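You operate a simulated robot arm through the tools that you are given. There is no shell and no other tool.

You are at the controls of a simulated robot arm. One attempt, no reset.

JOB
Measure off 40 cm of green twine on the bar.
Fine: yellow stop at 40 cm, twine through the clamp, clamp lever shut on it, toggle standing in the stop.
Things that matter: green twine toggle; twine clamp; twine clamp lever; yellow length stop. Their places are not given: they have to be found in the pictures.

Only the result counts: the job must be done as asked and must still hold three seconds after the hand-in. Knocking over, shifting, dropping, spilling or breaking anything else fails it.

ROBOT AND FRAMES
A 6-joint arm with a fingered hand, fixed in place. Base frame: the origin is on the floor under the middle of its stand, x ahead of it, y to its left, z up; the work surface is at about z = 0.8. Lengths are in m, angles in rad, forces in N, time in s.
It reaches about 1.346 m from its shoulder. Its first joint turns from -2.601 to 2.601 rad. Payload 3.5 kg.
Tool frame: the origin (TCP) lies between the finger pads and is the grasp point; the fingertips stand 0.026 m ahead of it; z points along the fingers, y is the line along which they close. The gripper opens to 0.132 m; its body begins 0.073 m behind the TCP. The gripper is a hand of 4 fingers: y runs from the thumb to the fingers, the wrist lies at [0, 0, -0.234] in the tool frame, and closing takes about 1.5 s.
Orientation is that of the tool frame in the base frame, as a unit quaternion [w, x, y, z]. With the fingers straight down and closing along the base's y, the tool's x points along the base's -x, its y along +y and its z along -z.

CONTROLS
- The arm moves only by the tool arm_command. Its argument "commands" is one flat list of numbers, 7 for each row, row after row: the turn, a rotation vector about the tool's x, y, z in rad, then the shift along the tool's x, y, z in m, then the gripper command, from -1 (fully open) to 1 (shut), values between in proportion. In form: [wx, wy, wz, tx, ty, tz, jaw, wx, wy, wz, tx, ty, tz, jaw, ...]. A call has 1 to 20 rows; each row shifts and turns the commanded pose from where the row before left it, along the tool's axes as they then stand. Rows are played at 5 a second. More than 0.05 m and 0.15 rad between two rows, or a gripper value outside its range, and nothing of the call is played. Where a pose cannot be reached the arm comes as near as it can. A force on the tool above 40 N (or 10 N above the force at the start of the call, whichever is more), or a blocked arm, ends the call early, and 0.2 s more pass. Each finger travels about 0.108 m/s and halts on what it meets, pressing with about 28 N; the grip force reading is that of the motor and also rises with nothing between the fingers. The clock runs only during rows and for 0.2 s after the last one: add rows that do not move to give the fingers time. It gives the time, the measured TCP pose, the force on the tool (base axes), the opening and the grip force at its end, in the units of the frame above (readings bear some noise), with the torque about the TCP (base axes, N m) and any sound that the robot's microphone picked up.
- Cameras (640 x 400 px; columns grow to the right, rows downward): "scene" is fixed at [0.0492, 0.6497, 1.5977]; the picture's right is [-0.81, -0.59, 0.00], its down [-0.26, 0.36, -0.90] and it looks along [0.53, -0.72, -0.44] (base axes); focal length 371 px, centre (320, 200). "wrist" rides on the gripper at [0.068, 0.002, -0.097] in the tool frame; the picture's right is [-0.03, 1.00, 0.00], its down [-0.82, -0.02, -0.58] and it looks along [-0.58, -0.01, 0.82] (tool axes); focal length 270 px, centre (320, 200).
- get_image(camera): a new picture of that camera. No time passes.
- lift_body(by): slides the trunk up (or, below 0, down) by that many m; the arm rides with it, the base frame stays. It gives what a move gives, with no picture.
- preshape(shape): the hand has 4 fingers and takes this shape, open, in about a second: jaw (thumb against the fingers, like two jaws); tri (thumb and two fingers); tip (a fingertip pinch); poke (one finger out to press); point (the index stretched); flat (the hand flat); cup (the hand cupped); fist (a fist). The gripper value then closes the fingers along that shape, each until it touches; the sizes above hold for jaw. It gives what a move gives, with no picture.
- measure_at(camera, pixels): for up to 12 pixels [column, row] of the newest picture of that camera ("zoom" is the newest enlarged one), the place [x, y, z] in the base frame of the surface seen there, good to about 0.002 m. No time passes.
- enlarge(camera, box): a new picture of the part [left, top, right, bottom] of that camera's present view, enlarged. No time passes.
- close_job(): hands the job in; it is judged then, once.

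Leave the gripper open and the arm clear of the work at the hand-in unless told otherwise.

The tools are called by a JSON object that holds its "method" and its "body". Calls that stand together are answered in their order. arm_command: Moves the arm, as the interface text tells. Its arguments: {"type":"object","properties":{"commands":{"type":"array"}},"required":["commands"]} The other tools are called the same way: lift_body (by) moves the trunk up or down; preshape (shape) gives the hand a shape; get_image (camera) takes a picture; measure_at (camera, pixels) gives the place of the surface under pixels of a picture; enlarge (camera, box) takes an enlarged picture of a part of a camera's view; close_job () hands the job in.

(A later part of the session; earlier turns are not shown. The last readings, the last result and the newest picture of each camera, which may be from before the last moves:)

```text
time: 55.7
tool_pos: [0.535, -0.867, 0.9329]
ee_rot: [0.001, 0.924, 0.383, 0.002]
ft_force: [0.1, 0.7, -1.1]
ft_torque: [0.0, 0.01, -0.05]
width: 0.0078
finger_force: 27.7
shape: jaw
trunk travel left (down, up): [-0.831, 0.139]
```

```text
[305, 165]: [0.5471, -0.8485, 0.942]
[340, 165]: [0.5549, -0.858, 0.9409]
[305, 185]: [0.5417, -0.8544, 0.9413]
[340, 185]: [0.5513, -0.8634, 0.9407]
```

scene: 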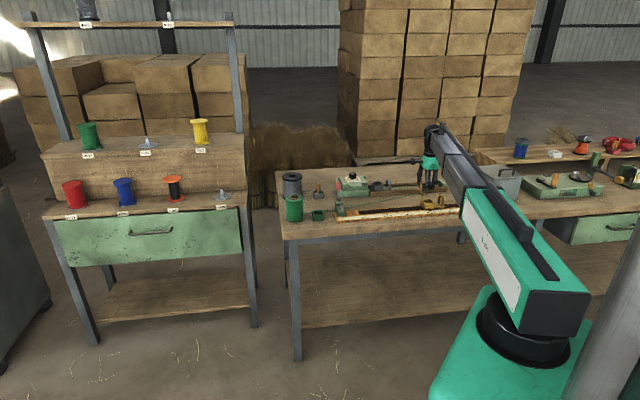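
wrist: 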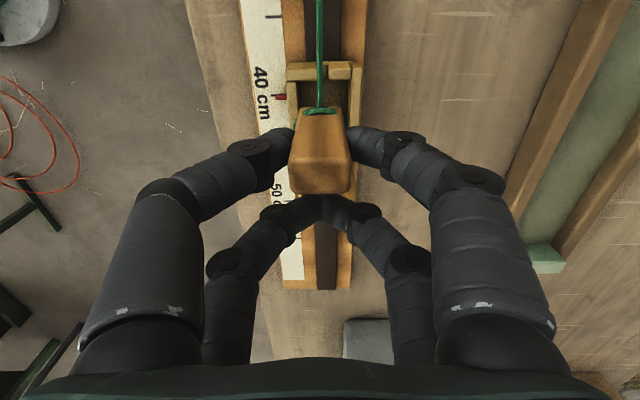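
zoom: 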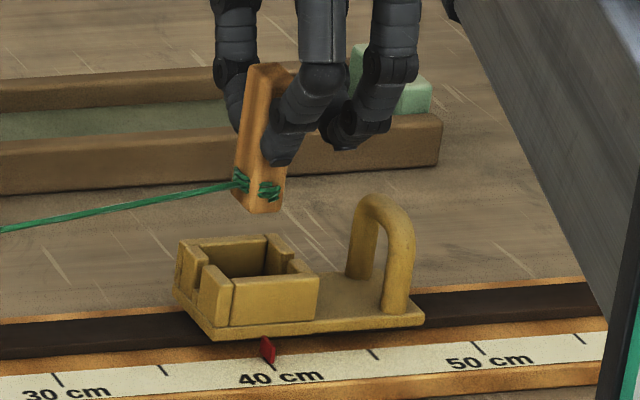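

The toggle is centred above the socket within about 2 mm. I lower 0.03 and check.

{"method": "lift_body", "body": {"by": -0.03}}

{"method": "enlarge", "body": {"camera": "scene", "box": [415, 175, 455, 215]}}

{"method": "get_image", "body": {"camera": "wrist"}}

```text
time: 56.4
tool_pos: [0.5357, -0.8674, 0.9022]
ee_rot: [0.0, 0.924, 0.383, 0.0]
ft_force: [0.1, 0.1, -0.2]
ft_torque: [-0.01, -0.01, 0.0]
width: 0.0078
finger_force: 27.8
shape: jaw
trunk travel left (down, up): [-0.801, 0.169]
```

```text
10.00 times, centred on (435, 195) of scene
```

zoom: 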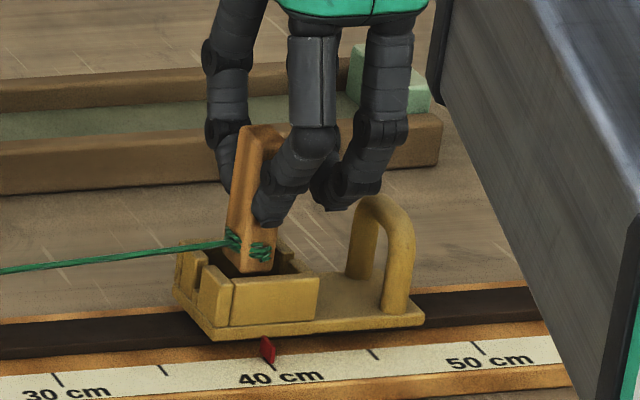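

```text
taken
```

wrist: 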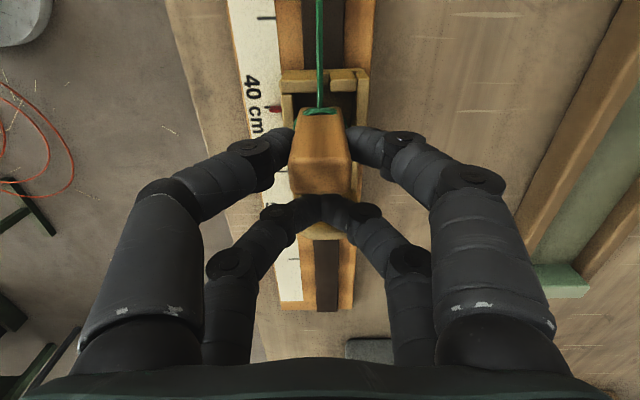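

The toggle's lower end enters the socket. Lower 0.014 more.

{"method": "lift_body", "body": {"by": -0.014}}

{"method": "enlarge", "body": {"camera": "scene", "box": [415, 175, 455, 215]}}

```text
time: 57.0
tool_pos: [0.535, -0.8676, 0.8884]
ee_rot: [0.0, 0.924, 0.383, 0.0]
ft_force: [0.0, 0.0, 0.6]
ft_torque: [0.02, 0.02, 0.0]
width: 0.0078
finger_force: 27.5
shape: jaw
trunk travel left (down, up): [-0.787, 0.183]
```

```text
10.00 times, centred on (435, 195) of scene
```

zoom: 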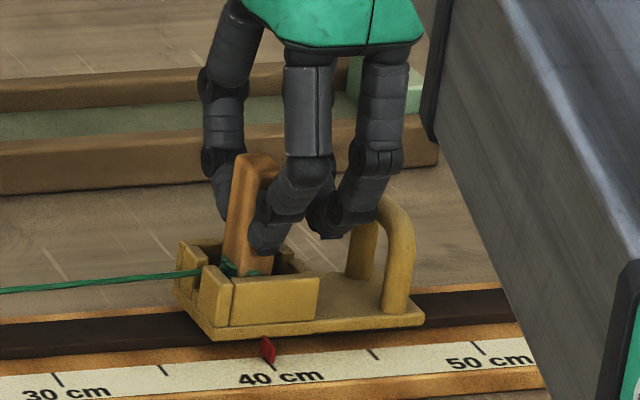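

No contact yet (force ~0); twine is heading into the wall notch. Lower 0.004 and read the force.

{"method": "lift_body", "body": {"by": -0.004}}

{"method": "enlarge", "body": {"camera": "scene", "box": [415, 180, 455, 215]}}

{"method": "get_image", "body": {"camera": "wrist"}}

```text
time: 57.6
tool_pos: [0.536, -0.8677, 0.8842]
ee_rot: [0.0, 0.924, 0.383, 0.0]
ft_force: [0.6, -0.2, 0.0]
ft_torque: [0.01, -0.02, -0.03]
width: 0.0077
finger_force: 28.1
shape: jaw
trunk travel left (down, up): [-0.783, 0.187]
```

```text
11.43 times, centred on (435, 198) of scene
```

zoom: 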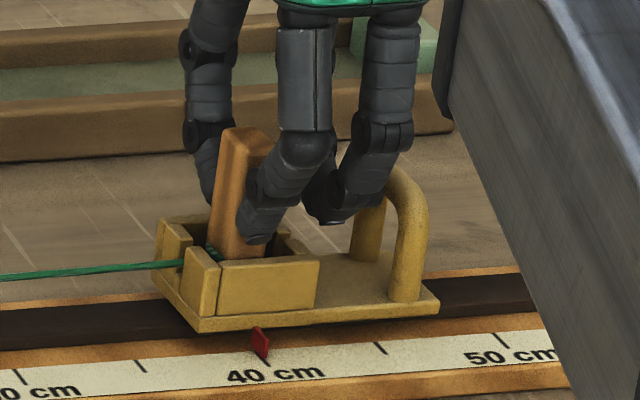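

```text
taken
```

wrist: 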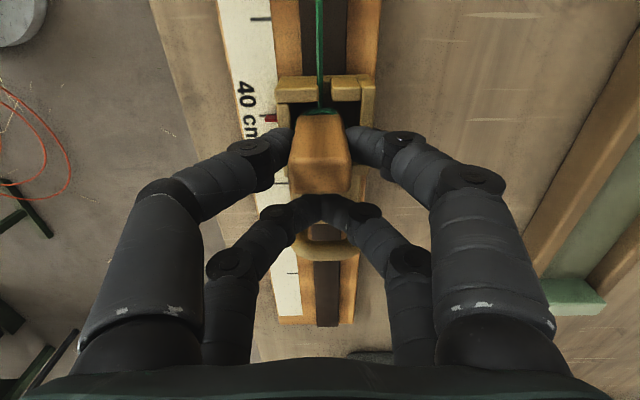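

Still free. Lower 0.003 again.

{"method": "lift_body", "body": {"by": -0.003}}

{"method": "measure_at", "body": {"camera": "wrist", "pixels": [[305, 165], [340, 165], [305, 185], [340, 185], [292, 85], [350, 85], [270, 119]]}}

```text
time: 58.1
tool_pos: [0.5346, -0.8667, 0.8818]
ee_rot: [0.001, 0.924, 0.383, 0.0]
ft_force: [0.5, -0.6, 1.5]
ft_torque: [0.04, -0.02, -0.01]
width: 0.0076
finger_force: 27.5
shape: jaw
trunk travel left (down, up): [-0.78, 0.19]
```

```text
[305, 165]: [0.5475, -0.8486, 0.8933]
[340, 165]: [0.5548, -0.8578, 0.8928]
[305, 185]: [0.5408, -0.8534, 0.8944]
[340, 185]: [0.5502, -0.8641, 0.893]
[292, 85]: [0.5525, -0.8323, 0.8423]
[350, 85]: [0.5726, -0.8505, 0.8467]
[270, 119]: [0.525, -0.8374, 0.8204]
```

Force is beginning to show (1.5 N). One more 2 mm step to confirm seating.

{"method": "lift_body", "body": {"by": -0.002}}

{"method": "get_image", "body": {"camera": "wrist"}}

{"method": "enlarge", "body": {"camera": "scene", "box": [415, 180, 455, 215]}}

```text
time: 58.6
tool_pos: [0.5346, -0.8676, 0.8813]
ee_rot: [0.001, 0.924, 0.383, 0.001]
ft_force: [0.9, -1.6, 11.5]
ft_torque: [0.08, -0.19, -0.07]
width: 0.0083
finger_force: 27.8
shape: jaw
trunk travel left (down, up): [-0.778, 0.192]
```

```text
taken
```

wrist: 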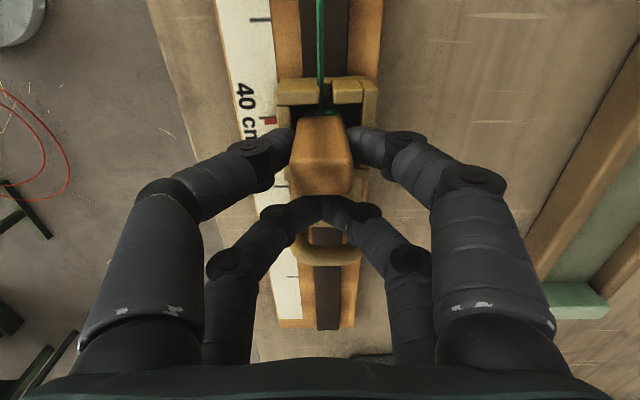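

```text
11.43 times, centred on (435, 198) of scene
```

zoom: 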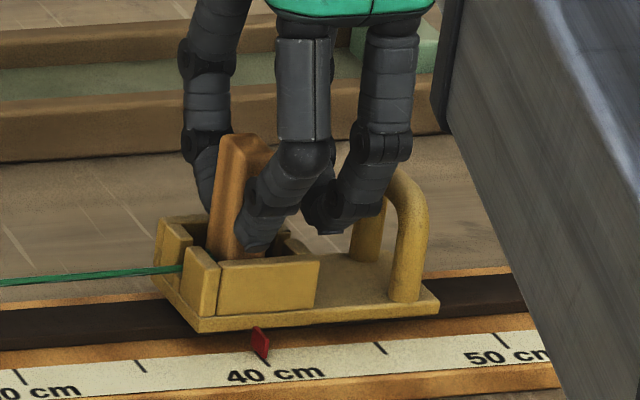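

The toggle is seated (11.5 N). I open slowly to 60 mm.

{"method": "arm_command", "body": {"commands": [0, 0, 0, 0, 0, 0, 0.85, 0, 0, 0, 0, 0, 0, 0.7, 0, 0, 0, 0, 0, 0, 0.6, 0, 0, 0, 0, 0, 0, 0.5, 0, 0, 0, 0, 0, 0, 0.35, 0, 0, 0, 0, 0, 0, 0.2, 0, 0, 0, 0, 0, 0, 0.09, 0, 0, 0, 0, 0, 0, 0.09]}}

{"method": "get_image", "body": {"camera": "wrist"}}

{"method": "enlarge", "body": {"camera": "scene", "box": [415, 180, 455, 215]}}

```text
time: 60.4
tool_pos: [0.5337, -0.867, 0.8788]
ee_rot: [0.001, 0.923, 0.384, 0.0]
ft_force: [1.0, 0.6, -0.2]
ft_torque: [0.0, -0.03, 0.0]
width: 0.0594
finger_force: 0.1
shape: jaw
trunk travel left (down, up): [-0.778, 0.192]
```

```text
taken
```

wrist: 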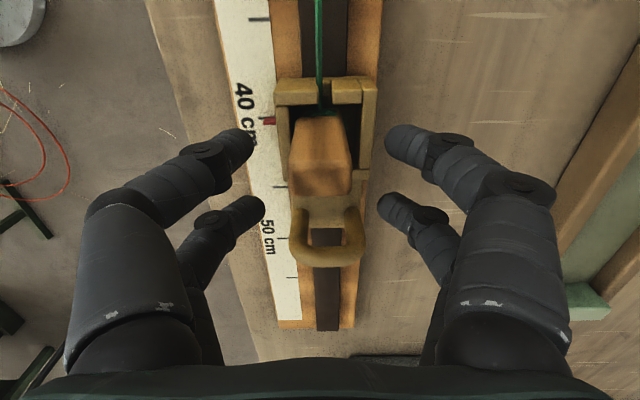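

```text
11.43 times, centred on (435, 198) of scene
```

zoom: 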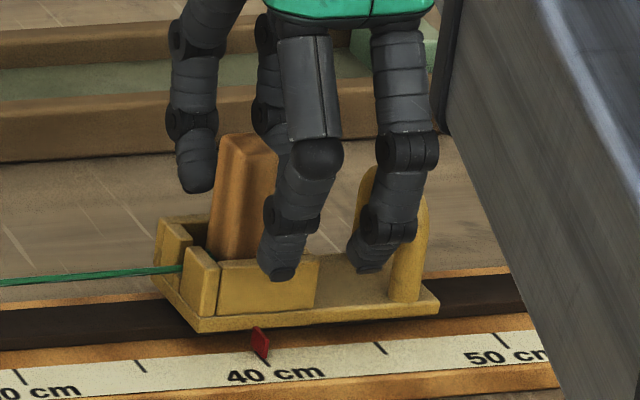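

The toggle stands in the socket alone. I raise the trunk 0.15 straight up and inspect.

{"method": "lift_body", "body": {"by": 0.05}}

{"method": "lift_body", "body": {"by": 0.1}}

{"method": "get_image", "body": {"camera": "wrist"}}

{"method": "enlarge", "body": {"camera": "scene", "box": [395, 175, 460, 220]}}

{"method": "enlarge", "body": {"camera": "scene", "box": [280, 170, 400, 230]}}

```text
time: 61.3
tool_pos: [0.5353, -0.8673, 0.93]
ee_rot: [0.001, 0.924, 0.383, 0.001]
ft_force: [-0.9, -1.4, -0.5]
ft_torque: [-0.01, -0.03, 0.02]
width: 0.0593
finger_force: 0.1
shape: jaw
trunk travel left (down, up): [-0.828, 0.142]
```

```text
time: 62.6
tool_pos: [0.5348, -0.8671, 1.0292]
ee_rot: [0.001, 0.924, 0.383, 0.0]
ft_force: [0.4, 0.4, -0.2]
ft_torque: [0.04, 0.02, 0.0]
width: 0.0595
finger_force: 0.1
shape: jaw
trunk travel left (down, up): [-0.928, 0.042]
```

```text
taken
```

wrist: 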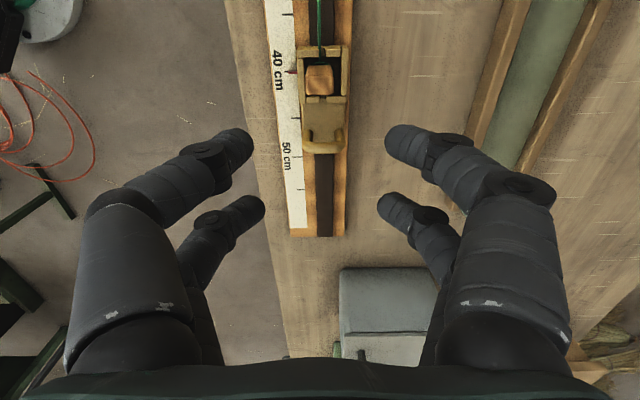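

```text
8.89 times, centred on (428, 198) of scene
```

zoom: 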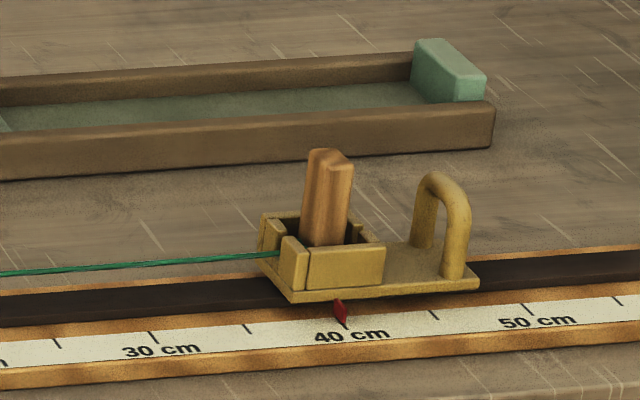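

```text
5.33 times, centred on (340, 200) of scene
```

zoom: 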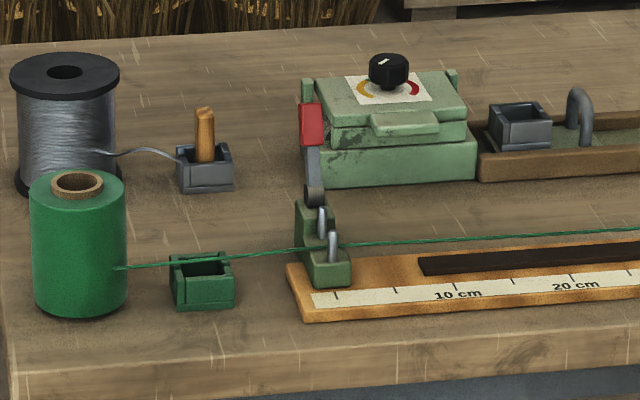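

The toggle stands in the stop at 40 cm, twine is straight through the clamp. I zoom into the clamp for the twine's course and the lever.

{"method": "enlarge", "body": {"camera": "scene", "box": [330, 185, 360, 215]}}

{"method": "measure_at", "body": {"camera": "zoom", "pixels": [[320, 200]]}}

```text
13.33 times, centred on (345, 200) of scene
```

zoom: 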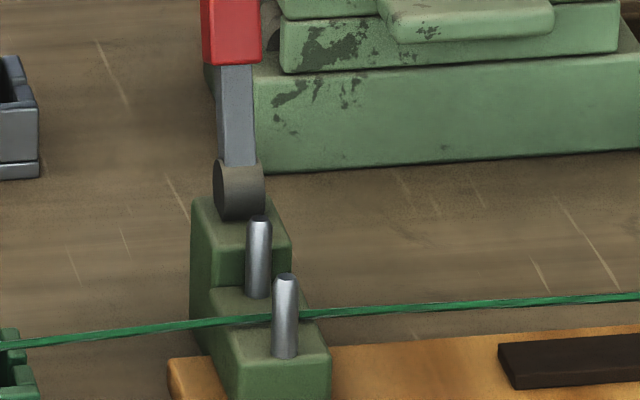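

```text
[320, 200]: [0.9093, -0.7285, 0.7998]
```

The twine passes cleanly between the two pins at low height. Next is the lever: I close the fingers and turn the hand back −90° (x toward the front of the bench), staying high.

{"method": "arm_command", "body": {"commands": [0, 0, -0.131, 0, 0, 0, 0.5, 0, 0, -0.131, 0, 0, 0, 1, 0, 0, -0.131, 0, 0, 0, 1, 0, 0, -0.131, 0, 0, 0, 1, 0, 0, -0.131, 0, 0, 0, 1, 0, 0, -0.131, 0, 0, 0, 1, 0, 0, -0.131, 0, 0, 0, 1, 0, 0, -0.131, 0, 0, 0, 1, 0, 0, -0.131, 0, 0, 0, 1, 0, 0, -0.131, 0, 0, 0, 1, 0, 0, -0.131, 0, 0, 0, 1, 0, 0, -0.13, 0, 0, 0, 1, 0, 0, 0, 0, 0, 0, 1]}}

{"method": "enlarge", "body": {"camera": "scene", "box": [325, 170, 365, 215]}}

{"method": "measure_at", "body": {"camera": "zoom", "pixels": [[320, 200]]}}

```text
time: 65.5
tool_pos: [0.5358, -0.8677, 1.0301]
ee_rot: [0.001, 0.38, 0.925, 0.0]
ft_force: [-0.4, 0.1, 0.2]
ft_torque: [-0.04, 0.0, -0.04]
width: 0.0
finger_force: 28.0
shape: jaw
trunk travel left (down, up): [-0.928, 0.042]
```

```text
8.89 times, centred on (345, 192) of scene
```

zoom: 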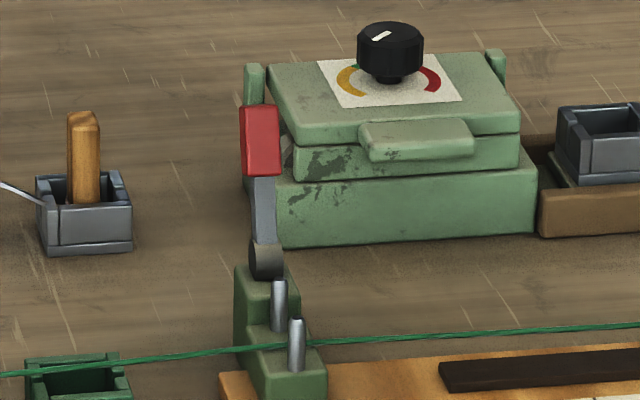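

```text
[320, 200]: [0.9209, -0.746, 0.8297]
```

I measure the lever, hinge, pins, and neighbouring toolbox/gray holder for clearance.

{"method": "measure_at", "body": {"camera": "zoom", "pixels": [[260, 107], [260, 140], [260, 170], [263, 200], [264, 235], [265, 262], [247, 130], [275, 130], [255, 290], [279, 283], [297, 322], [265, 243]]}}

{"method": "measure_at", "body": {"camera": "zoom", "pixels": [[285, 220], [280, 190], [270, 80], [390, 50], [300, 100], [85, 115], [253, 70], [320, 345], [240, 350], [400, 100]]}}

```text
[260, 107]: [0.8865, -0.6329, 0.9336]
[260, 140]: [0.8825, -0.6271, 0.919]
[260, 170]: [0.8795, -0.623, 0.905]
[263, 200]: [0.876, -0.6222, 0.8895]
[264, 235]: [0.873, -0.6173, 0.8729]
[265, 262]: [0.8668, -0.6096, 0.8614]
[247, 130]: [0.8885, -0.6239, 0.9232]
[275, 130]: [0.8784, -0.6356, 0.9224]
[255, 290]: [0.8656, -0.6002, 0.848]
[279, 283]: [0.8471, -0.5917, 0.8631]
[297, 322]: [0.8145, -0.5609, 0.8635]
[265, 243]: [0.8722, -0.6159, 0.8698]
```

```text
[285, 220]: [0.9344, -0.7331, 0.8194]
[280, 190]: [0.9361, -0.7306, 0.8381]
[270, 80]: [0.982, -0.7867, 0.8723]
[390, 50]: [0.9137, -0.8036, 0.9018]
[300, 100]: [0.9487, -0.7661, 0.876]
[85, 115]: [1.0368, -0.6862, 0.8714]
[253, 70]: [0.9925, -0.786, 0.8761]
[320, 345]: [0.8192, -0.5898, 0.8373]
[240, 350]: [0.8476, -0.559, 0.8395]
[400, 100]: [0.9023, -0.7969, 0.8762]
```

Lever top is at about (t -0.118, z 0.935), hinge at (t -0.092, z 0.861). I move the closed hand behind the lever to about (0.928,-0.672), still at z 1.03.

{"method": "arm_command", "body": {"commands": [0, 0, 0.006, 0, 0, 0, 1, 0, 0, 0, -0.01385, 0.04156, 0, 1, 0, 0, 0, -0.01385, 0.04156, 0, 1, 0, 0, 0, -0.01385, 0.04156, 0, 1, 0, 0, 0, -0.01385, 0.04156, 0, 1, 0, 0, 0, -0.01385, 0.04156, 0, 1, 0, 0, 0, -0.01385, 0.04156, 0, 1, 0, 0, 0, -0.01385, 0.04156, 0, 1, 0, 0, 0, -0.01385, 0.04156, 0, 1, 0, 0, 0, -0.01385, 0.04156, 0, 1, 0, 0, 0, -0.01385, 0.04156, 0, 1, 0, 0, 0, 0, 0, 0, 1, 0, 0, 0, 0, 0, 0, 1]}}

{"method": "get_image", "body": {"camera": "wrist"}}

{"method": "enlarge", "body": {"camera": "scene", "box": [310, 140, 390, 220]}}

```text
time: 68.2
tool_pos: [0.9279, -0.6718, 1.0296]
ee_rot: [0.001, 0.384, 0.923, 0.0]
ft_force: [-0.2, -0.1, -0.1]
ft_torque: [-0.01, -0.03, 0.03]
width: 0.0
finger_force: 27.9
shape: jaw
trunk travel left (down, up): [-0.928, 0.042]
```

```text
taken
```

wrist: 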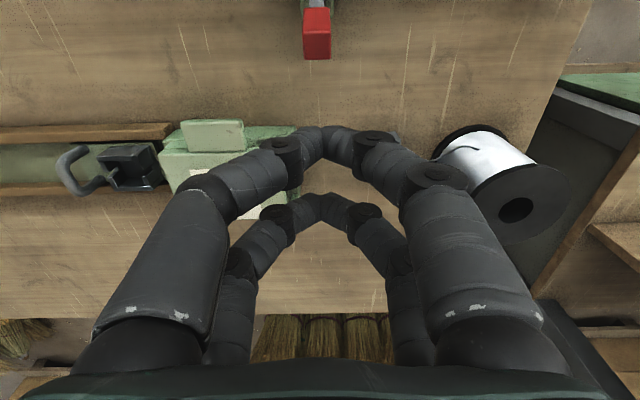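

```text
5.00 times, centred on (350, 180) of scene
```

zoom: 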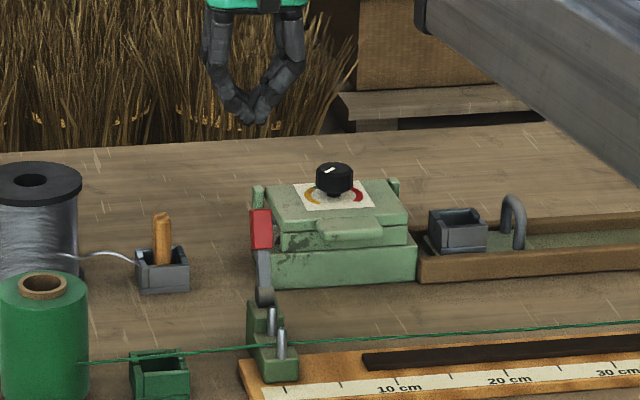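

Lever handle is at (316,35), just ahead. I measure the gray spool and gray holder to make sure lowering is clear.

{"method": "measure_at", "body": {"camera": "wrist", "pixels": [[475, 150], [520, 180], [515, 210], [555, 190], [445, 150], [316, 35], [316, 15], [250, 150], [215, 135], [125, 160]]}}

```text
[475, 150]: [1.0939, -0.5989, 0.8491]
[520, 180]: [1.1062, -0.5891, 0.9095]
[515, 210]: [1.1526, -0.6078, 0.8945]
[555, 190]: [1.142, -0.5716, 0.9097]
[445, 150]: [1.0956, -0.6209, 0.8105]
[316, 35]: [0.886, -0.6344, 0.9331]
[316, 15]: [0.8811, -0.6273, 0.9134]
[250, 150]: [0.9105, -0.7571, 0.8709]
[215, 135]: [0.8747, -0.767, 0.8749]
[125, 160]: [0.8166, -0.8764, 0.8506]
```

Clear all round. I lower the trunk 0.118 so that the fingertips are at about z 0.885 behind the lever.

{"method": "lift_body", "body": {"by": -0.118}}

{"method": "get_image", "body": {"camera": "wrist"}}

{"method": "enlarge", "body": {"camera": "scene", "box": [310, 150, 380, 220]}}

```text
time: 69.7
tool_pos: [0.9283, -0.671, 0.9114]
ee_rot: [0.001, 0.384, 0.923, -0.001]
ft_force: [-0.4, -0.5, 0.1]
ft_torque: [-0.02, -0.01, 0.02]
width: 0.0
finger_force: 28.4
shape: jaw
trunk travel left (down, up): [-0.81, 0.16]
```

```text
taken
```

wrist: 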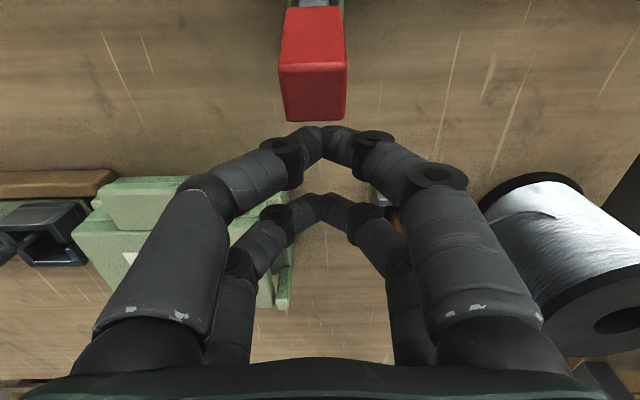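

```text
5.71 times, centred on (345, 185) of scene
```

zoom: 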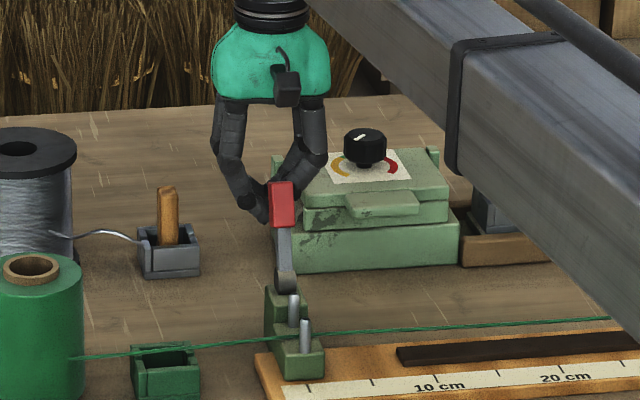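

The fingertips stand right behind the red handle. I push forward (tool +x) 3 cm in 1 cm steps and look.

{"method": "arm_command", "body": {"commands": [0, 0, 0, 0.01, 0, 0, 1, 0, 0, 0, 0.01, 0, 0, 1, 0, 0, 0, 0.01, 0, 0, 1, 0, 0, 0, 0, 0, 0, 1]}}

{"method": "get_image", "body": {"camera": "wrist"}}

{"method": "enlarge", "body": {"camera": "scene", "box": [320, 165, 370, 215]}}

```text
time: 70.7
tool_pos: [0.9052, -0.6511, 0.9124]
ee_rot: [0.001, 0.384, 0.923, 0.0]
ft_force: [1.1, -2.6, 0.7]
ft_torque: [0.02, 0.02, 0.01]
width: 0.0
finger_force: 27.4
shape: jaw
trunk travel left (down, up): [-0.81, 0.16]
```

```text
taken
```

wrist: 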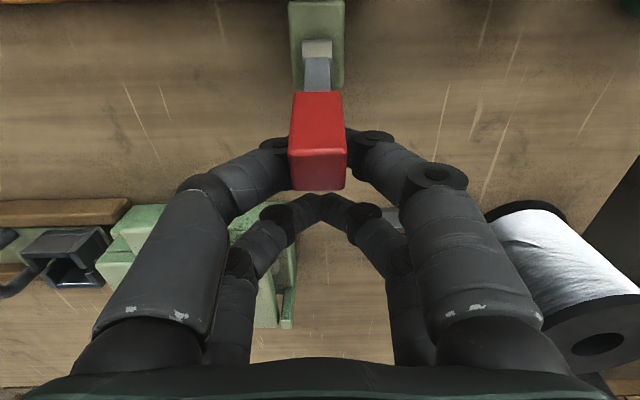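

```text
8.00 times, centred on (345, 190) of scene
```

zoom: 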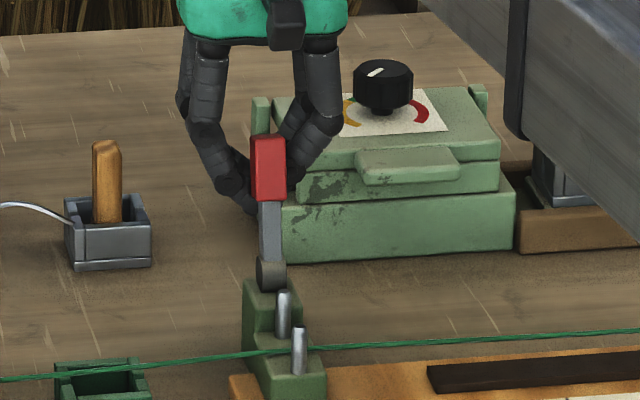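

Contact has begun (about 3 N); the handle sits in the V of the front fingers. I push on 4 cm in 1 cm steps.

{"method": "arm_command", "body": {"commands": [0, 0, 0, 0.01, 0, 0, 1, 0, 0, 0, 0.01, 0, 0, 1, 0, 0, 0, 0.01, 0, 0, 1, 0, 0, 0, 0.01, 0, 0, 1, 0, 0, 0, 0, 0, 0, 1]}}

{"method": "get_image", "body": {"camera": "wrist"}}

{"method": "enlarge", "body": {"camera": "scene", "box": [320, 165, 370, 215]}}

```text
time: 71.9
tool_pos: [0.8784, -0.6235, 0.9115]
ee_rot: [0.001, 0.385, 0.923, -0.001]
ft_force: [3.7, -3.4, 0.6]
ft_torque: [-0.04, -0.06, 0.0]
width: 0.0
finger_force: 28.1
shape: jaw
trunk travel left (down, up): [-0.81, 0.16]
```

```text
taken
```

wrist: 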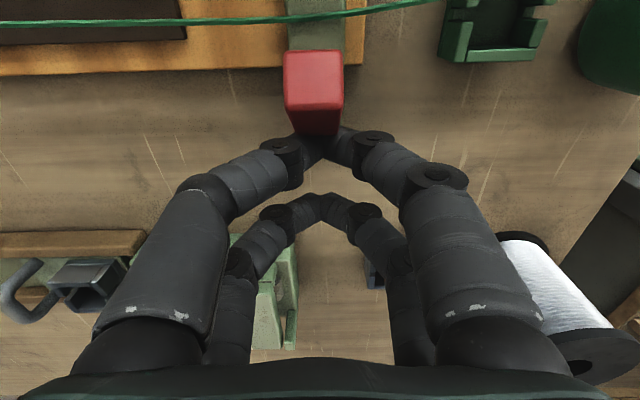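

```text
8.00 times, centred on (345, 190) of scene
```

zoom: 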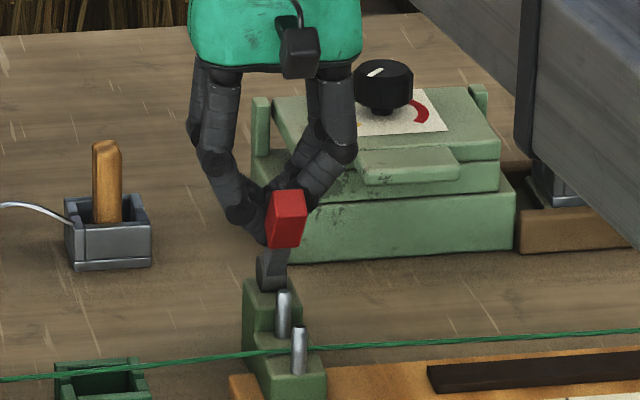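

The lever now leans forward about 40°. Push on 3 cm more.

{"method": "arm_command", "body": {"commands": [0, 0, 0, 0.01, 0, 0, 1, 0, 0, 0, 0.01, 0, 0, 1, 0, 0, 0, 0.01, 0, 0, 1, 0, 0, 0, 0, 0, 0, 1]}}

{"method": "get_image", "body": {"camera": "wrist"}}

{"method": "enlarge", "body": {"camera": "scene", "box": [320, 165, 370, 215]}}

```text
time: 72.4
tool_pos: [0.8765, -0.6215, 0.9094]
ee_rot: [0.009, 0.384, 0.923, -0.004]
ft_force: [12.6, -11.1, 1.9]
ft_torque: [-0.15, -0.08, 0.09]
width: 0.0
finger_force: 27.5
shape: jaw
trunk travel left (down, up): [-0.81, 0.16]
stopped in row 2: the force on the tool passed its limit at 46 N (the readings are from after the stop); the commanded pose is now the measured one
```

```text
taken
```

wrist: 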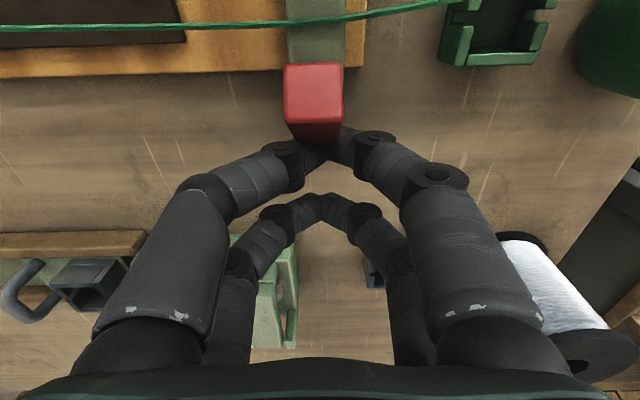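

```text
8.00 times, centred on (345, 190) of scene
```

zoom: 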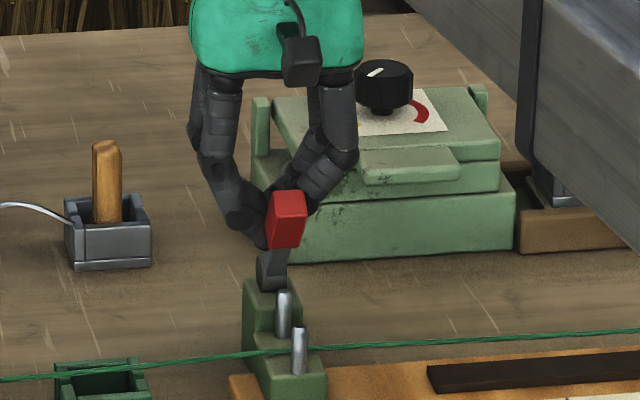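

The tip got caught under the red block's shoulder (46 N stop). I back off 1 cm, and raise 0.03 to push on the red block itself instead.

{"method": "arm_command", "body": {"commands": [0, 0, 0, -0.01, 0, 0, 1, 0, 0, 0, 0, 0, 0, 1]}}

{"method": "lift_body", "body": {"by": 0.028}}

{"method": "get_image", "body": {"camera": "wrist"}}

{"method": "enlarge", "body": {"camera": "scene", "box": [320, 165, 370, 215]}}

```text
time: 73.0
tool_pos: [0.88, -0.6243, 0.9107]
ee_rot: [0.007, 0.385, 0.923, -0.003]
ft_force: [-0.2, 0.0, 0.3]
ft_torque: [0.0, 0.01, 0.03]
width: 0.0
finger_force: 28.0
shape: jaw
trunk travel left (down, up): [-0.81, 0.16]
```

```text
time: 73.8
tool_pos: [0.88, -0.6254, 0.9374]
ee_rot: [0.007, 0.384, 0.923, -0.003]
ft_force: [-0.5, 0.8, 0.3]
ft_torque: [-0.02, 0.02, 0.0]
width: 0.0
finger_force: 28.2
shape: jaw
trunk travel left (down, up): [-0.838, 0.132]
```

```text
taken
```

wrist: 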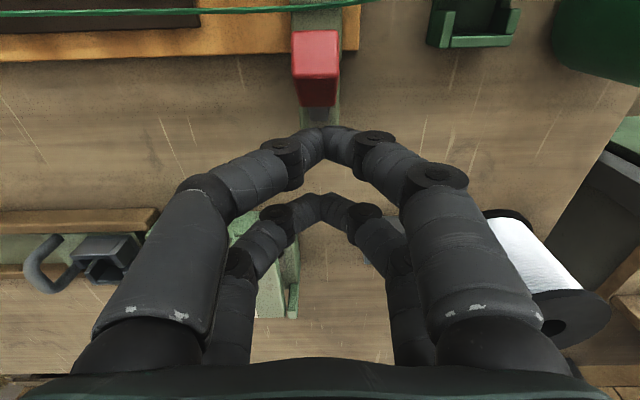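

```text
8.00 times, centred on (345, 190) of scene
```

zoom: 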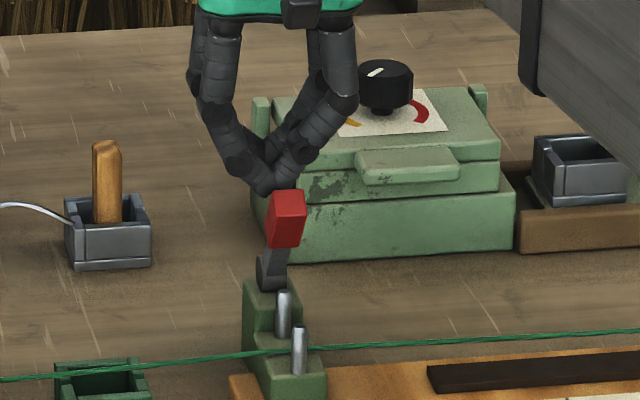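

The lever stays where I left it. I measure its pose now.

{"method": "measure_at", "body": {"camera": "zoom", "pixels": [[288, 193], [290, 215], [287, 243], [278, 262], [270, 270], [275, 195], [300, 197]]}}

{"method": "measure_at", "body": {"camera": "wrist", "pixels": [[316, 40], [316, 70], [316, 80], [318, 100], [322, 132], [305, 140], [340, 140]]}}

```text
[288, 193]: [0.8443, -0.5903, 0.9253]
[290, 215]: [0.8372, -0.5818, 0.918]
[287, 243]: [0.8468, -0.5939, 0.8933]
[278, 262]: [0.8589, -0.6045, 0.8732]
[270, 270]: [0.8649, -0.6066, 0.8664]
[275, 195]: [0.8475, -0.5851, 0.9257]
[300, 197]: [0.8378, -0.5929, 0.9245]
```

```text
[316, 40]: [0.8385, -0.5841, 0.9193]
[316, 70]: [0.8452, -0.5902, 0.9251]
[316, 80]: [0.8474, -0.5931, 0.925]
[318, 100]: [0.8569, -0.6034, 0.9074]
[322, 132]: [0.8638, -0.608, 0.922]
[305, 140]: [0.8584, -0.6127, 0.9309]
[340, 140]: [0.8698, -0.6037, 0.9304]
```

The lever stands about 33° forward. I push forward 3 cm against the red block (tip at z≈0.911).

{"method": "arm_command", "body": {"commands": [0, 0, 0, 0.01, 0, 0, 1, 0, 0, 0, 0.008, 0, 0, 1, 0, 0, 0, 0.007, 0, 0, 1, 0, 0, 0, 0.005, 0, 0, 1, 0, 0, 0, 0, 0, 0, 1]}}

{"method": "get_image", "body": {"camera": "wrist"}}

{"method": "enlarge", "body": {"camera": "scene", "box": [320, 165, 370, 215]}}

```text
time: 74.5
tool_pos: [0.8713, -0.6143, 0.9382]
ee_rot: [0.017, 0.384, 0.923, -0.005]
ft_force: [6.3, -4.9, 8.2]
ft_torque: [0.0, -0.09, -0.04]
width: 0.0
finger_force: 27.8
shape: jaw
trunk travel left (down, up): [-0.838, 0.132]
stopped in row 3: the force on the tool passed its limit at 46 N (the readings are from after the stop); the commanded pose is now the measured one
```

```text
taken
```

wrist: 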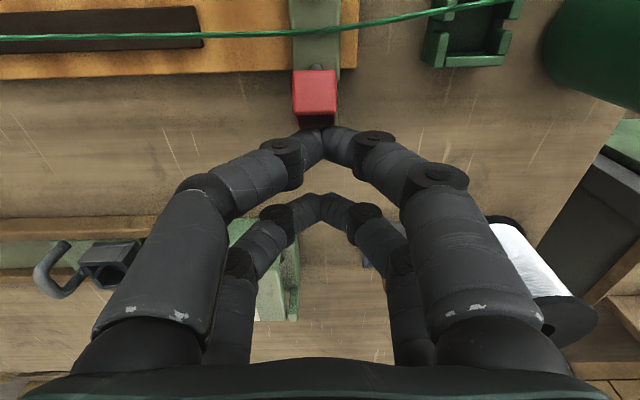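

```text
8.00 times, centred on (345, 190) of scene
```

zoom: 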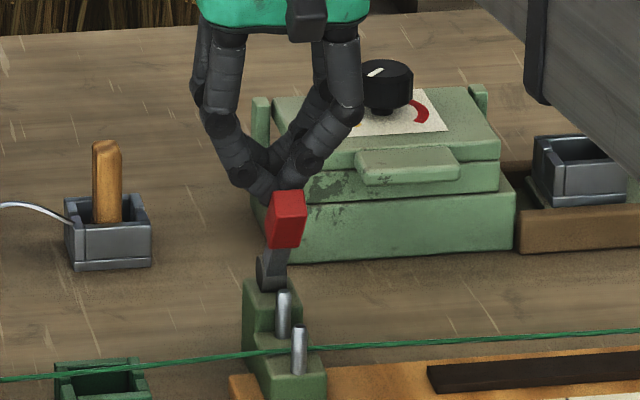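

The lever does not go beyond about 33° even at 46 N. I back off slightly and look very closely at the clamp to understand it.

{"method": "arm_command", "body": {"commands": [0, 0, 0, -0.01, 0, 0, 1, 0, 0, 0, -0.005, 0, 0, 1, 0, 0, 0, 0, 0, 0, 1]}}

{"method": "enlarge", "body": {"camera": "scene", "box": [338, 186, 362, 212]}}

{"method": "measure_at", "body": {"camera": "zoom", "pixels": [[320, 200]]}}

{"method": "enlarge", "body": {"camera": "wrist", "box": [250, 0, 390, 130]}}

```text
time: 75.3
tool_pos: [0.8799, -0.6253, 0.9399]
ee_rot: [0.016, 0.384, 0.923, -0.004]
ft_force: [-0.2, -0.2, 0.7]
ft_torque: [-0.03, -0.05, 0.01]
width: 0.0003
finger_force: 28.0
shape: jaw
trunk travel left (down, up): [-0.838, 0.132]
```

```text
15.38 times, centred on (350, 199) of scene
```

zoom: 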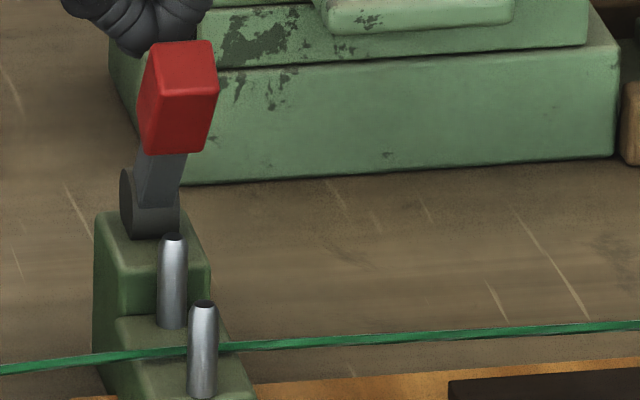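

```text
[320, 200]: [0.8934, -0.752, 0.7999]
```

```text
3.08 times, centred on (320, 65) of wrist
```

zoom: 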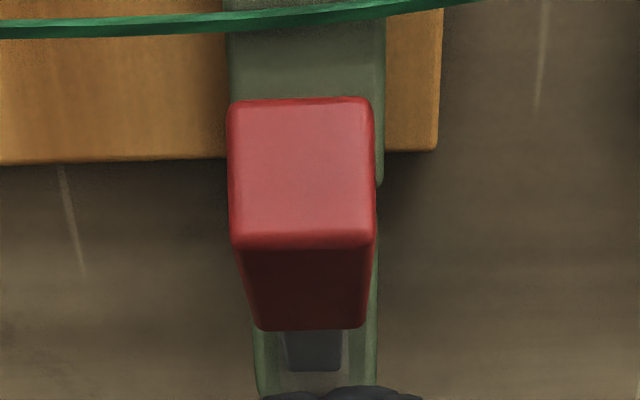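

I measure the lever again to see whether it moved at all in the second push.

{"method": "enlarge", "body": {"camera": "scene", "box": [320, 165, 370, 215]}}

{"method": "measure_at", "body": {"camera": "zoom", "pixels": [[288, 193], [290, 215], [287, 243], [278, 262], [270, 270], [275, 195], [300, 197], [283, 200], [295, 200]]}}

```text
8.00 times, centred on (345, 190) of scene
```

zoom: 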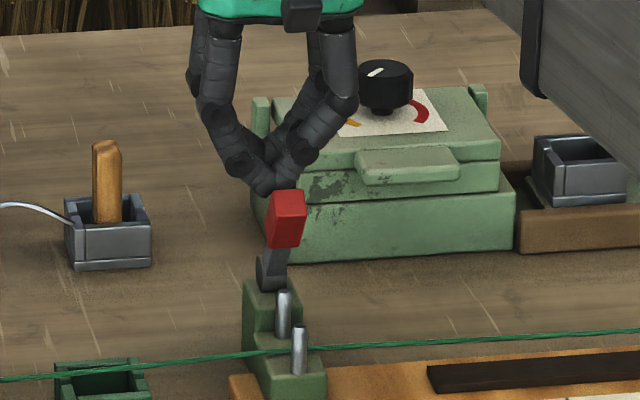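

```text
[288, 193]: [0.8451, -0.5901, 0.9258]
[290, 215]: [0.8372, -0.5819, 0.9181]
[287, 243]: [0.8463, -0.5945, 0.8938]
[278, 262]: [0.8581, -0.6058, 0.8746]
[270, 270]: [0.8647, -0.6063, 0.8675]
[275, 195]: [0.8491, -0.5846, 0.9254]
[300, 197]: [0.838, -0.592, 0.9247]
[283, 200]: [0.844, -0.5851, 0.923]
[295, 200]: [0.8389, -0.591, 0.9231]
```

The lever did not move: it sits about 30° forward, some 52° from where it began, at what feels like a hard stop. I raise the hand 0.1 and move forward a bit to view the clamp from above with the wrist camera.

{"method": "lift_body", "body": {"by": 0.1}}

{"method": "arm_command", "body": {"commands": [0, 0, 0, -0.03, 0, 0, 1, 0, 0, 0, -0.03, 0, 0, 1, 0, 0, 0, 0, 0, 0, 1]}}

{"method": "get_image", "body": {"camera": "wrist"}}

{"method": "enlarge", "body": {"camera": "wrist", "box": [250, 0, 390, 120]}}

```text
time: 76.7
tool_pos: [0.8808, -0.6258, 1.0395]
ee_rot: [0.015, 0.384, 0.923, -0.006]
ft_force: [0.0, -0.2, 0.0]
ft_torque: [-0.02, -0.01, 0.0]
width: 0.0
finger_force: 28.4
shape: jaw
trunk travel left (down, up): [-0.938, 0.032]
```

```text
time: 77.5
tool_pos: [0.9221, -0.6673, 1.0386]
ee_rot: [0.014, 0.386, 0.922, -0.005]
ft_force: [-0.2, 0.4, 0.2]
ft_torque: [0.0, 0.01, -0.02]
width: 0.0
finger_force: 28.1
shape: jaw
trunk travel left (down, up): [-0.938, 0.032]
```

```text
taken
```

wrist: 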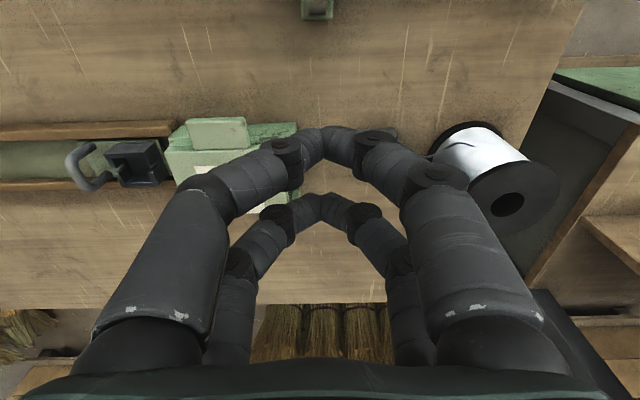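

```text
3.33 times, centred on (320, 60) of wrist
```

zoom: 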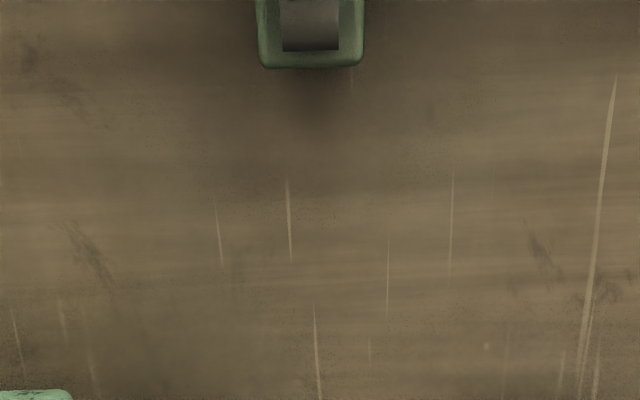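

I moved the wrong way for viewing; I correct the small tilt (wy +0.03) and move forward 9 cm along tool +x.

{"method": "arm_command", "body": {"commands": [0, 0.0297, 0, 0, 0, 0, 1, 0, 0, 0, 0.03, 0, 0, 1, 0, 0, 0, 0.03, 0, 0, 1, 0, 0, 0, 0.03, 0, 0, 1, 0, 0, 0, 0, 0, 0, 1]}}

{"method": "get_image", "body": {"camera": "wrist"}}

{"method": "enlarge", "body": {"camera": "wrist", "box": [270, 20, 370, 120]}}

```text
time: 78.7
tool_pos: [0.8593, -0.6033, 1.0392]
ee_rot: [0.002, 0.385, 0.923, 0.001]
ft_force: [-0.7, 0.3, 0.7]
ft_torque: [0.02, -0.01, 0.01]
width: 0.0
finger_force: 28.4
shape: jaw
trunk travel left (down, up): [-0.938, 0.032]
```

```text
taken
```

wrist: 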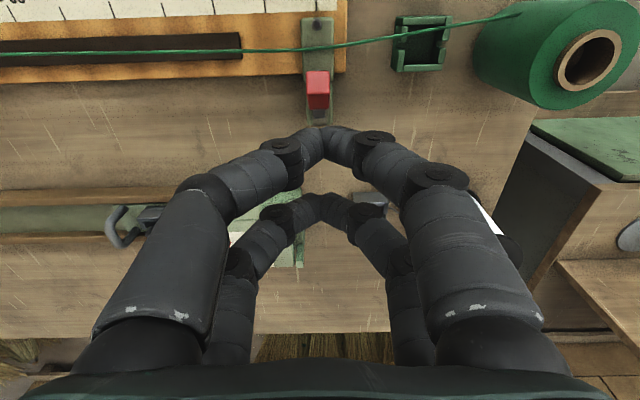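

```text
4.00 times, centred on (320, 70) of wrist
```

zoom: 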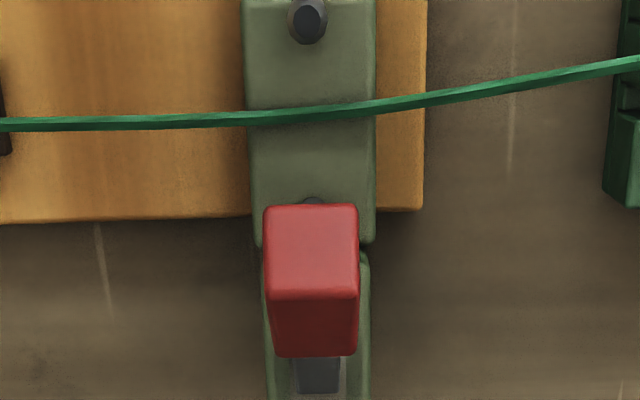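

The view shows the twine lying across the clamp between the pins, with the lever above it but still up. First I check with the scene camera that the bar and stop have not shifted from the push.

{"method": "enlarge", "body": {"camera": "scene", "box": [335, 185, 375, 225]}}

{"method": "measure_at", "body": {"camera": "zoom", "pixels": [[320, 200]]}}

```text
10.00 times, centred on (355, 205) of scene
```

zoom: 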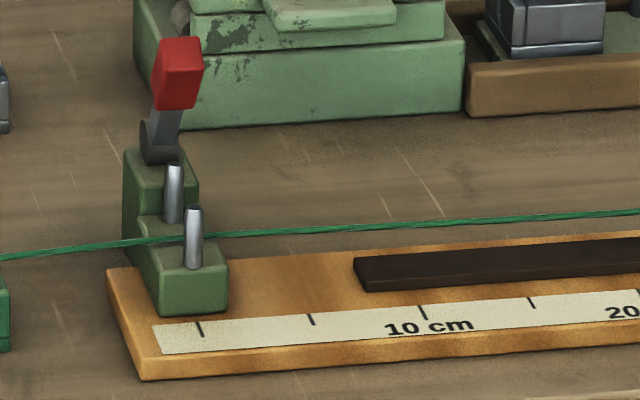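

```text
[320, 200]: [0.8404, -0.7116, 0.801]
```

{"method": "measure_at", "body": {"camera": "zoom", "pixels": [[200, 329], [311, 319], [422, 312], [175, 168], [193, 210], [193, 265], [160, 150], [185, 290], [115, 280], [180, 45], [178, 100], [165, 130]]}}

```text
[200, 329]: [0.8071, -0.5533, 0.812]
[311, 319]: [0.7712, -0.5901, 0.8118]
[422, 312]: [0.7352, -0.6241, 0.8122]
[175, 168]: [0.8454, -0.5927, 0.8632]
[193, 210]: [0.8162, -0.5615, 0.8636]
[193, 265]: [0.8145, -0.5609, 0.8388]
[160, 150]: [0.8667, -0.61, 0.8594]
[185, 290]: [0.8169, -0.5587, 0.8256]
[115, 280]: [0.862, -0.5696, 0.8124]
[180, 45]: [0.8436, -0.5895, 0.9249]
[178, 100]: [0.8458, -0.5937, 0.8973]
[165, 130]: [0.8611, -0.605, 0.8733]
```

Nothing has shifted. I want to know whether the lever is truly at its end. I go back behind it (x −0.04), lower to z≈0.938, and push gently in 2–3 mm steps while watching the force.

{"method": "arm_command", "body": {"commands": [0, 0, 0, -0.02, 0, 0, 1, 0, 0, 0, -0.02, 0, 0, 1, 0, 0, 0, 0, 0, 0, 1]}}

{"method": "lift_body", "body": {"by": -0.1}}

{"method": "arm_command", "body": {"commands": [0, 0, 0, 0.008, 0, 0, 1, 0, 0, 0, 0.005, 0, 0, 1, 0, 0, 0, 0.003, 0, 0, 1, 0, 0, 0, 0, 0, 0, 1]}}

{"method": "get_image", "body": {"camera": "wrist"}}

```text
time: 79.5
tool_pos: [0.8868, -0.6325, 1.0394]
ee_rot: [0.002, 0.385, 0.923, 0.001]
ft_force: [0.4, -0.2, 0.6]
ft_torque: [-0.03, 0.0, 0.0]
width: 0.0
finger_force: 28.0
shape: jaw
trunk travel left (down, up): [-0.938, 0.032]
```

```text
time: 80.8
tool_pos: [0.887, -0.6325, 0.9391]
ee_rot: [0.002, 0.384, 0.923, 0.001]
ft_force: [-0.6, 0.1, 0.8]
ft_torque: [0.0, 0.02, 0.01]
width: 0.0002
finger_force: 27.6
shape: jaw
trunk travel left (down, up): [-0.838, 0.132]
```

```text
time: 81.8
tool_pos: [0.8756, -0.6213, 0.9398]
ee_rot: [0.0, 0.384, 0.923, 0.0]
ft_force: [0.1, -0.5, -0.3]
ft_torque: [0.0, -0.02, 0.0]
width: 0.0
finger_force: 28.2
shape: jaw
trunk travel left (down, up): [-0.838, 0.132]
```

```text
taken
```

wrist: 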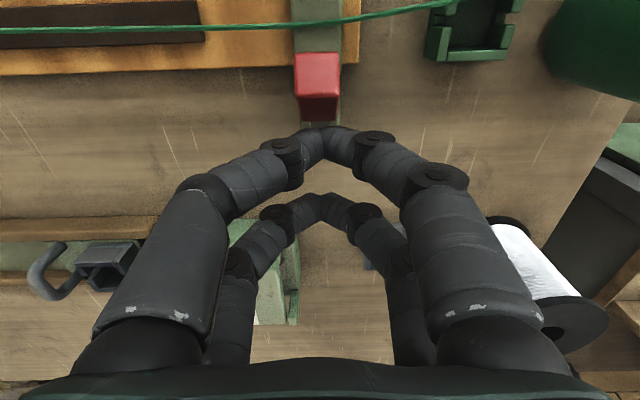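

Not yet touching. I continue with 2 mm steps.

{"method": "arm_command", "body": {"commands": [0, 0, 0, 0.002, 0, 0, 1, 0, 0, 0, 0.002, 0, 0, 1, 0, 0, 0, 0.002, 0, 0, 1, 0, 0, 0, 0, 0, 0, 1]}}

{"method": "arm_command", "body": {"commands": [0, 0, 0, 0.0015, 0, 0, 1, 0, 0, 0, 0, 0, 0, 1]}}

{"method": "arm_command", "body": {"commands": [0, 0, 0, 0.0015, 0, 0, 1, 0, 0, 0, 0, 0, 0, 1]}}

```text
time: 82.8
tool_pos: [0.8707, -0.6172, 0.9402]
ee_rot: [0.001, 0.384, 0.923, 0.0]
ft_force: [1.1, -0.2, 1.6]
ft_torque: [-0.01, 0.0, 0.02]
width: 0.0003
finger_force: 27.5
shape: jaw
trunk travel left (down, up): [-0.838, 0.132]
```

```text
time: 83.4
tool_pos: [0.8709, -0.6172, 0.9401]
ee_rot: [0.002, 0.385, 0.923, -0.001]
ft_force: [7.3, -6.4, 5.5]
ft_torque: [-0.11, -0.16, -0.04]
width: 0.0
finger_force: 28.6
shape: jaw
trunk travel left (down, up): [-0.838, 0.132]
```

```text
time: 84.0
tool_pos: [0.8712, -0.6152, 0.9388]
ee_rot: [0.004, 0.385, 0.923, -0.001]
ft_force: [16.6, -13.9, 10.7]
ft_torque: [-0.18, -0.28, -0.15]
width: 0.0
finger_force: 27.8
shape: jaw
trunk travel left (down, up): [-0.838, 0.132]
```

Force rises stiffly: about 24 N for 3 mm, lever not yielding. One more 1.3 mm to ~36 N and look at the lever under load.

{"method": "arm_command", "body": {"commands": [0, 0, 0, 0.0013, 0, 0, 1, 0, 0, 0, 0, 0, 0, 1, 0, 0, 0, 0, 0, 0, 1]}}

{"method": "enlarge", "body": {"camera": "scene", "box": [335, 180, 365, 215]}}

{"method": "measure_at", "body": {"camera": "zoom", "pixels": [[320, 200]]}}

```text
time: 84.8
tool_pos: [0.8702, -0.6152, 0.9383]
ee_rot: [0.006, 0.385, 0.923, 0.0]
ft_force: [22.1, -20.4, 14.7]
ft_torque: [-0.21, -0.46, -0.15]
width: 0.0002
finger_force: 27.8
shape: jaw
trunk travel left (down, up): [-0.838, 0.132]
```

```text
11.43 times, centred on (350, 198) of scene
```

zoom: 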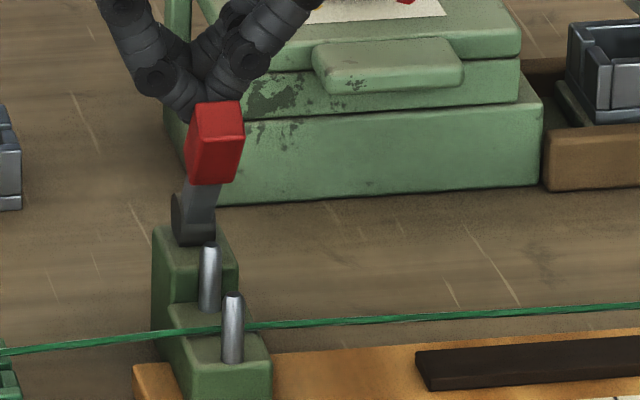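

```text
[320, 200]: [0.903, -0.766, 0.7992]
```

The lever holds at 33 N without yielding. I relieve the push, then zoom in closely on the hinge to understand how the lever seats.

{"method": "arm_command", "body": {"commands": [0, 0, 0, -0.006, 0, 0, 1, 0, 0, 0, -0.01, 0, 0, 1, 0, 0, 0, 0, 0, 0, 1]}}

{"method": "enlarge", "body": {"camera": "scene", "box": [343, 192, 359, 208]}}

{"method": "measure_at", "body": {"camera": "zoom", "pixels": [[320, 200]]}}

```text
time: 85.6
tool_pos: [0.879, -0.6252, 0.9395]
ee_rot: [0.001, 0.384, 0.923, 0.001]
ft_force: [0.8, -0.2, 0.4]
ft_torque: [0.01, 0.01, -0.03]
width: 0.0001
finger_force: 28.1
shape: jaw
trunk travel left (down, up): [-0.838, 0.132]
```

```text
16.00 times, centred on (351, 200) of scene
```

zoom: 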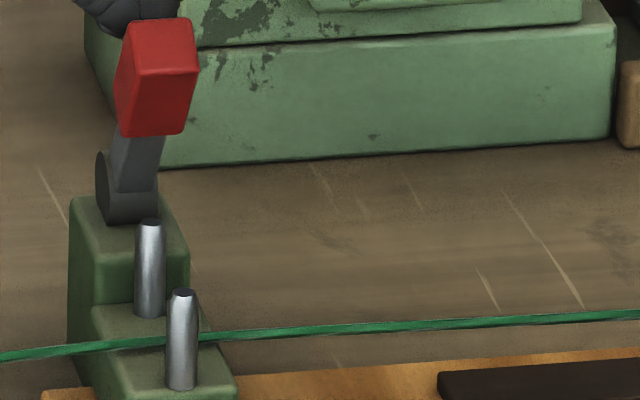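

```text
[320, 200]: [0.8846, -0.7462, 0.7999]
```

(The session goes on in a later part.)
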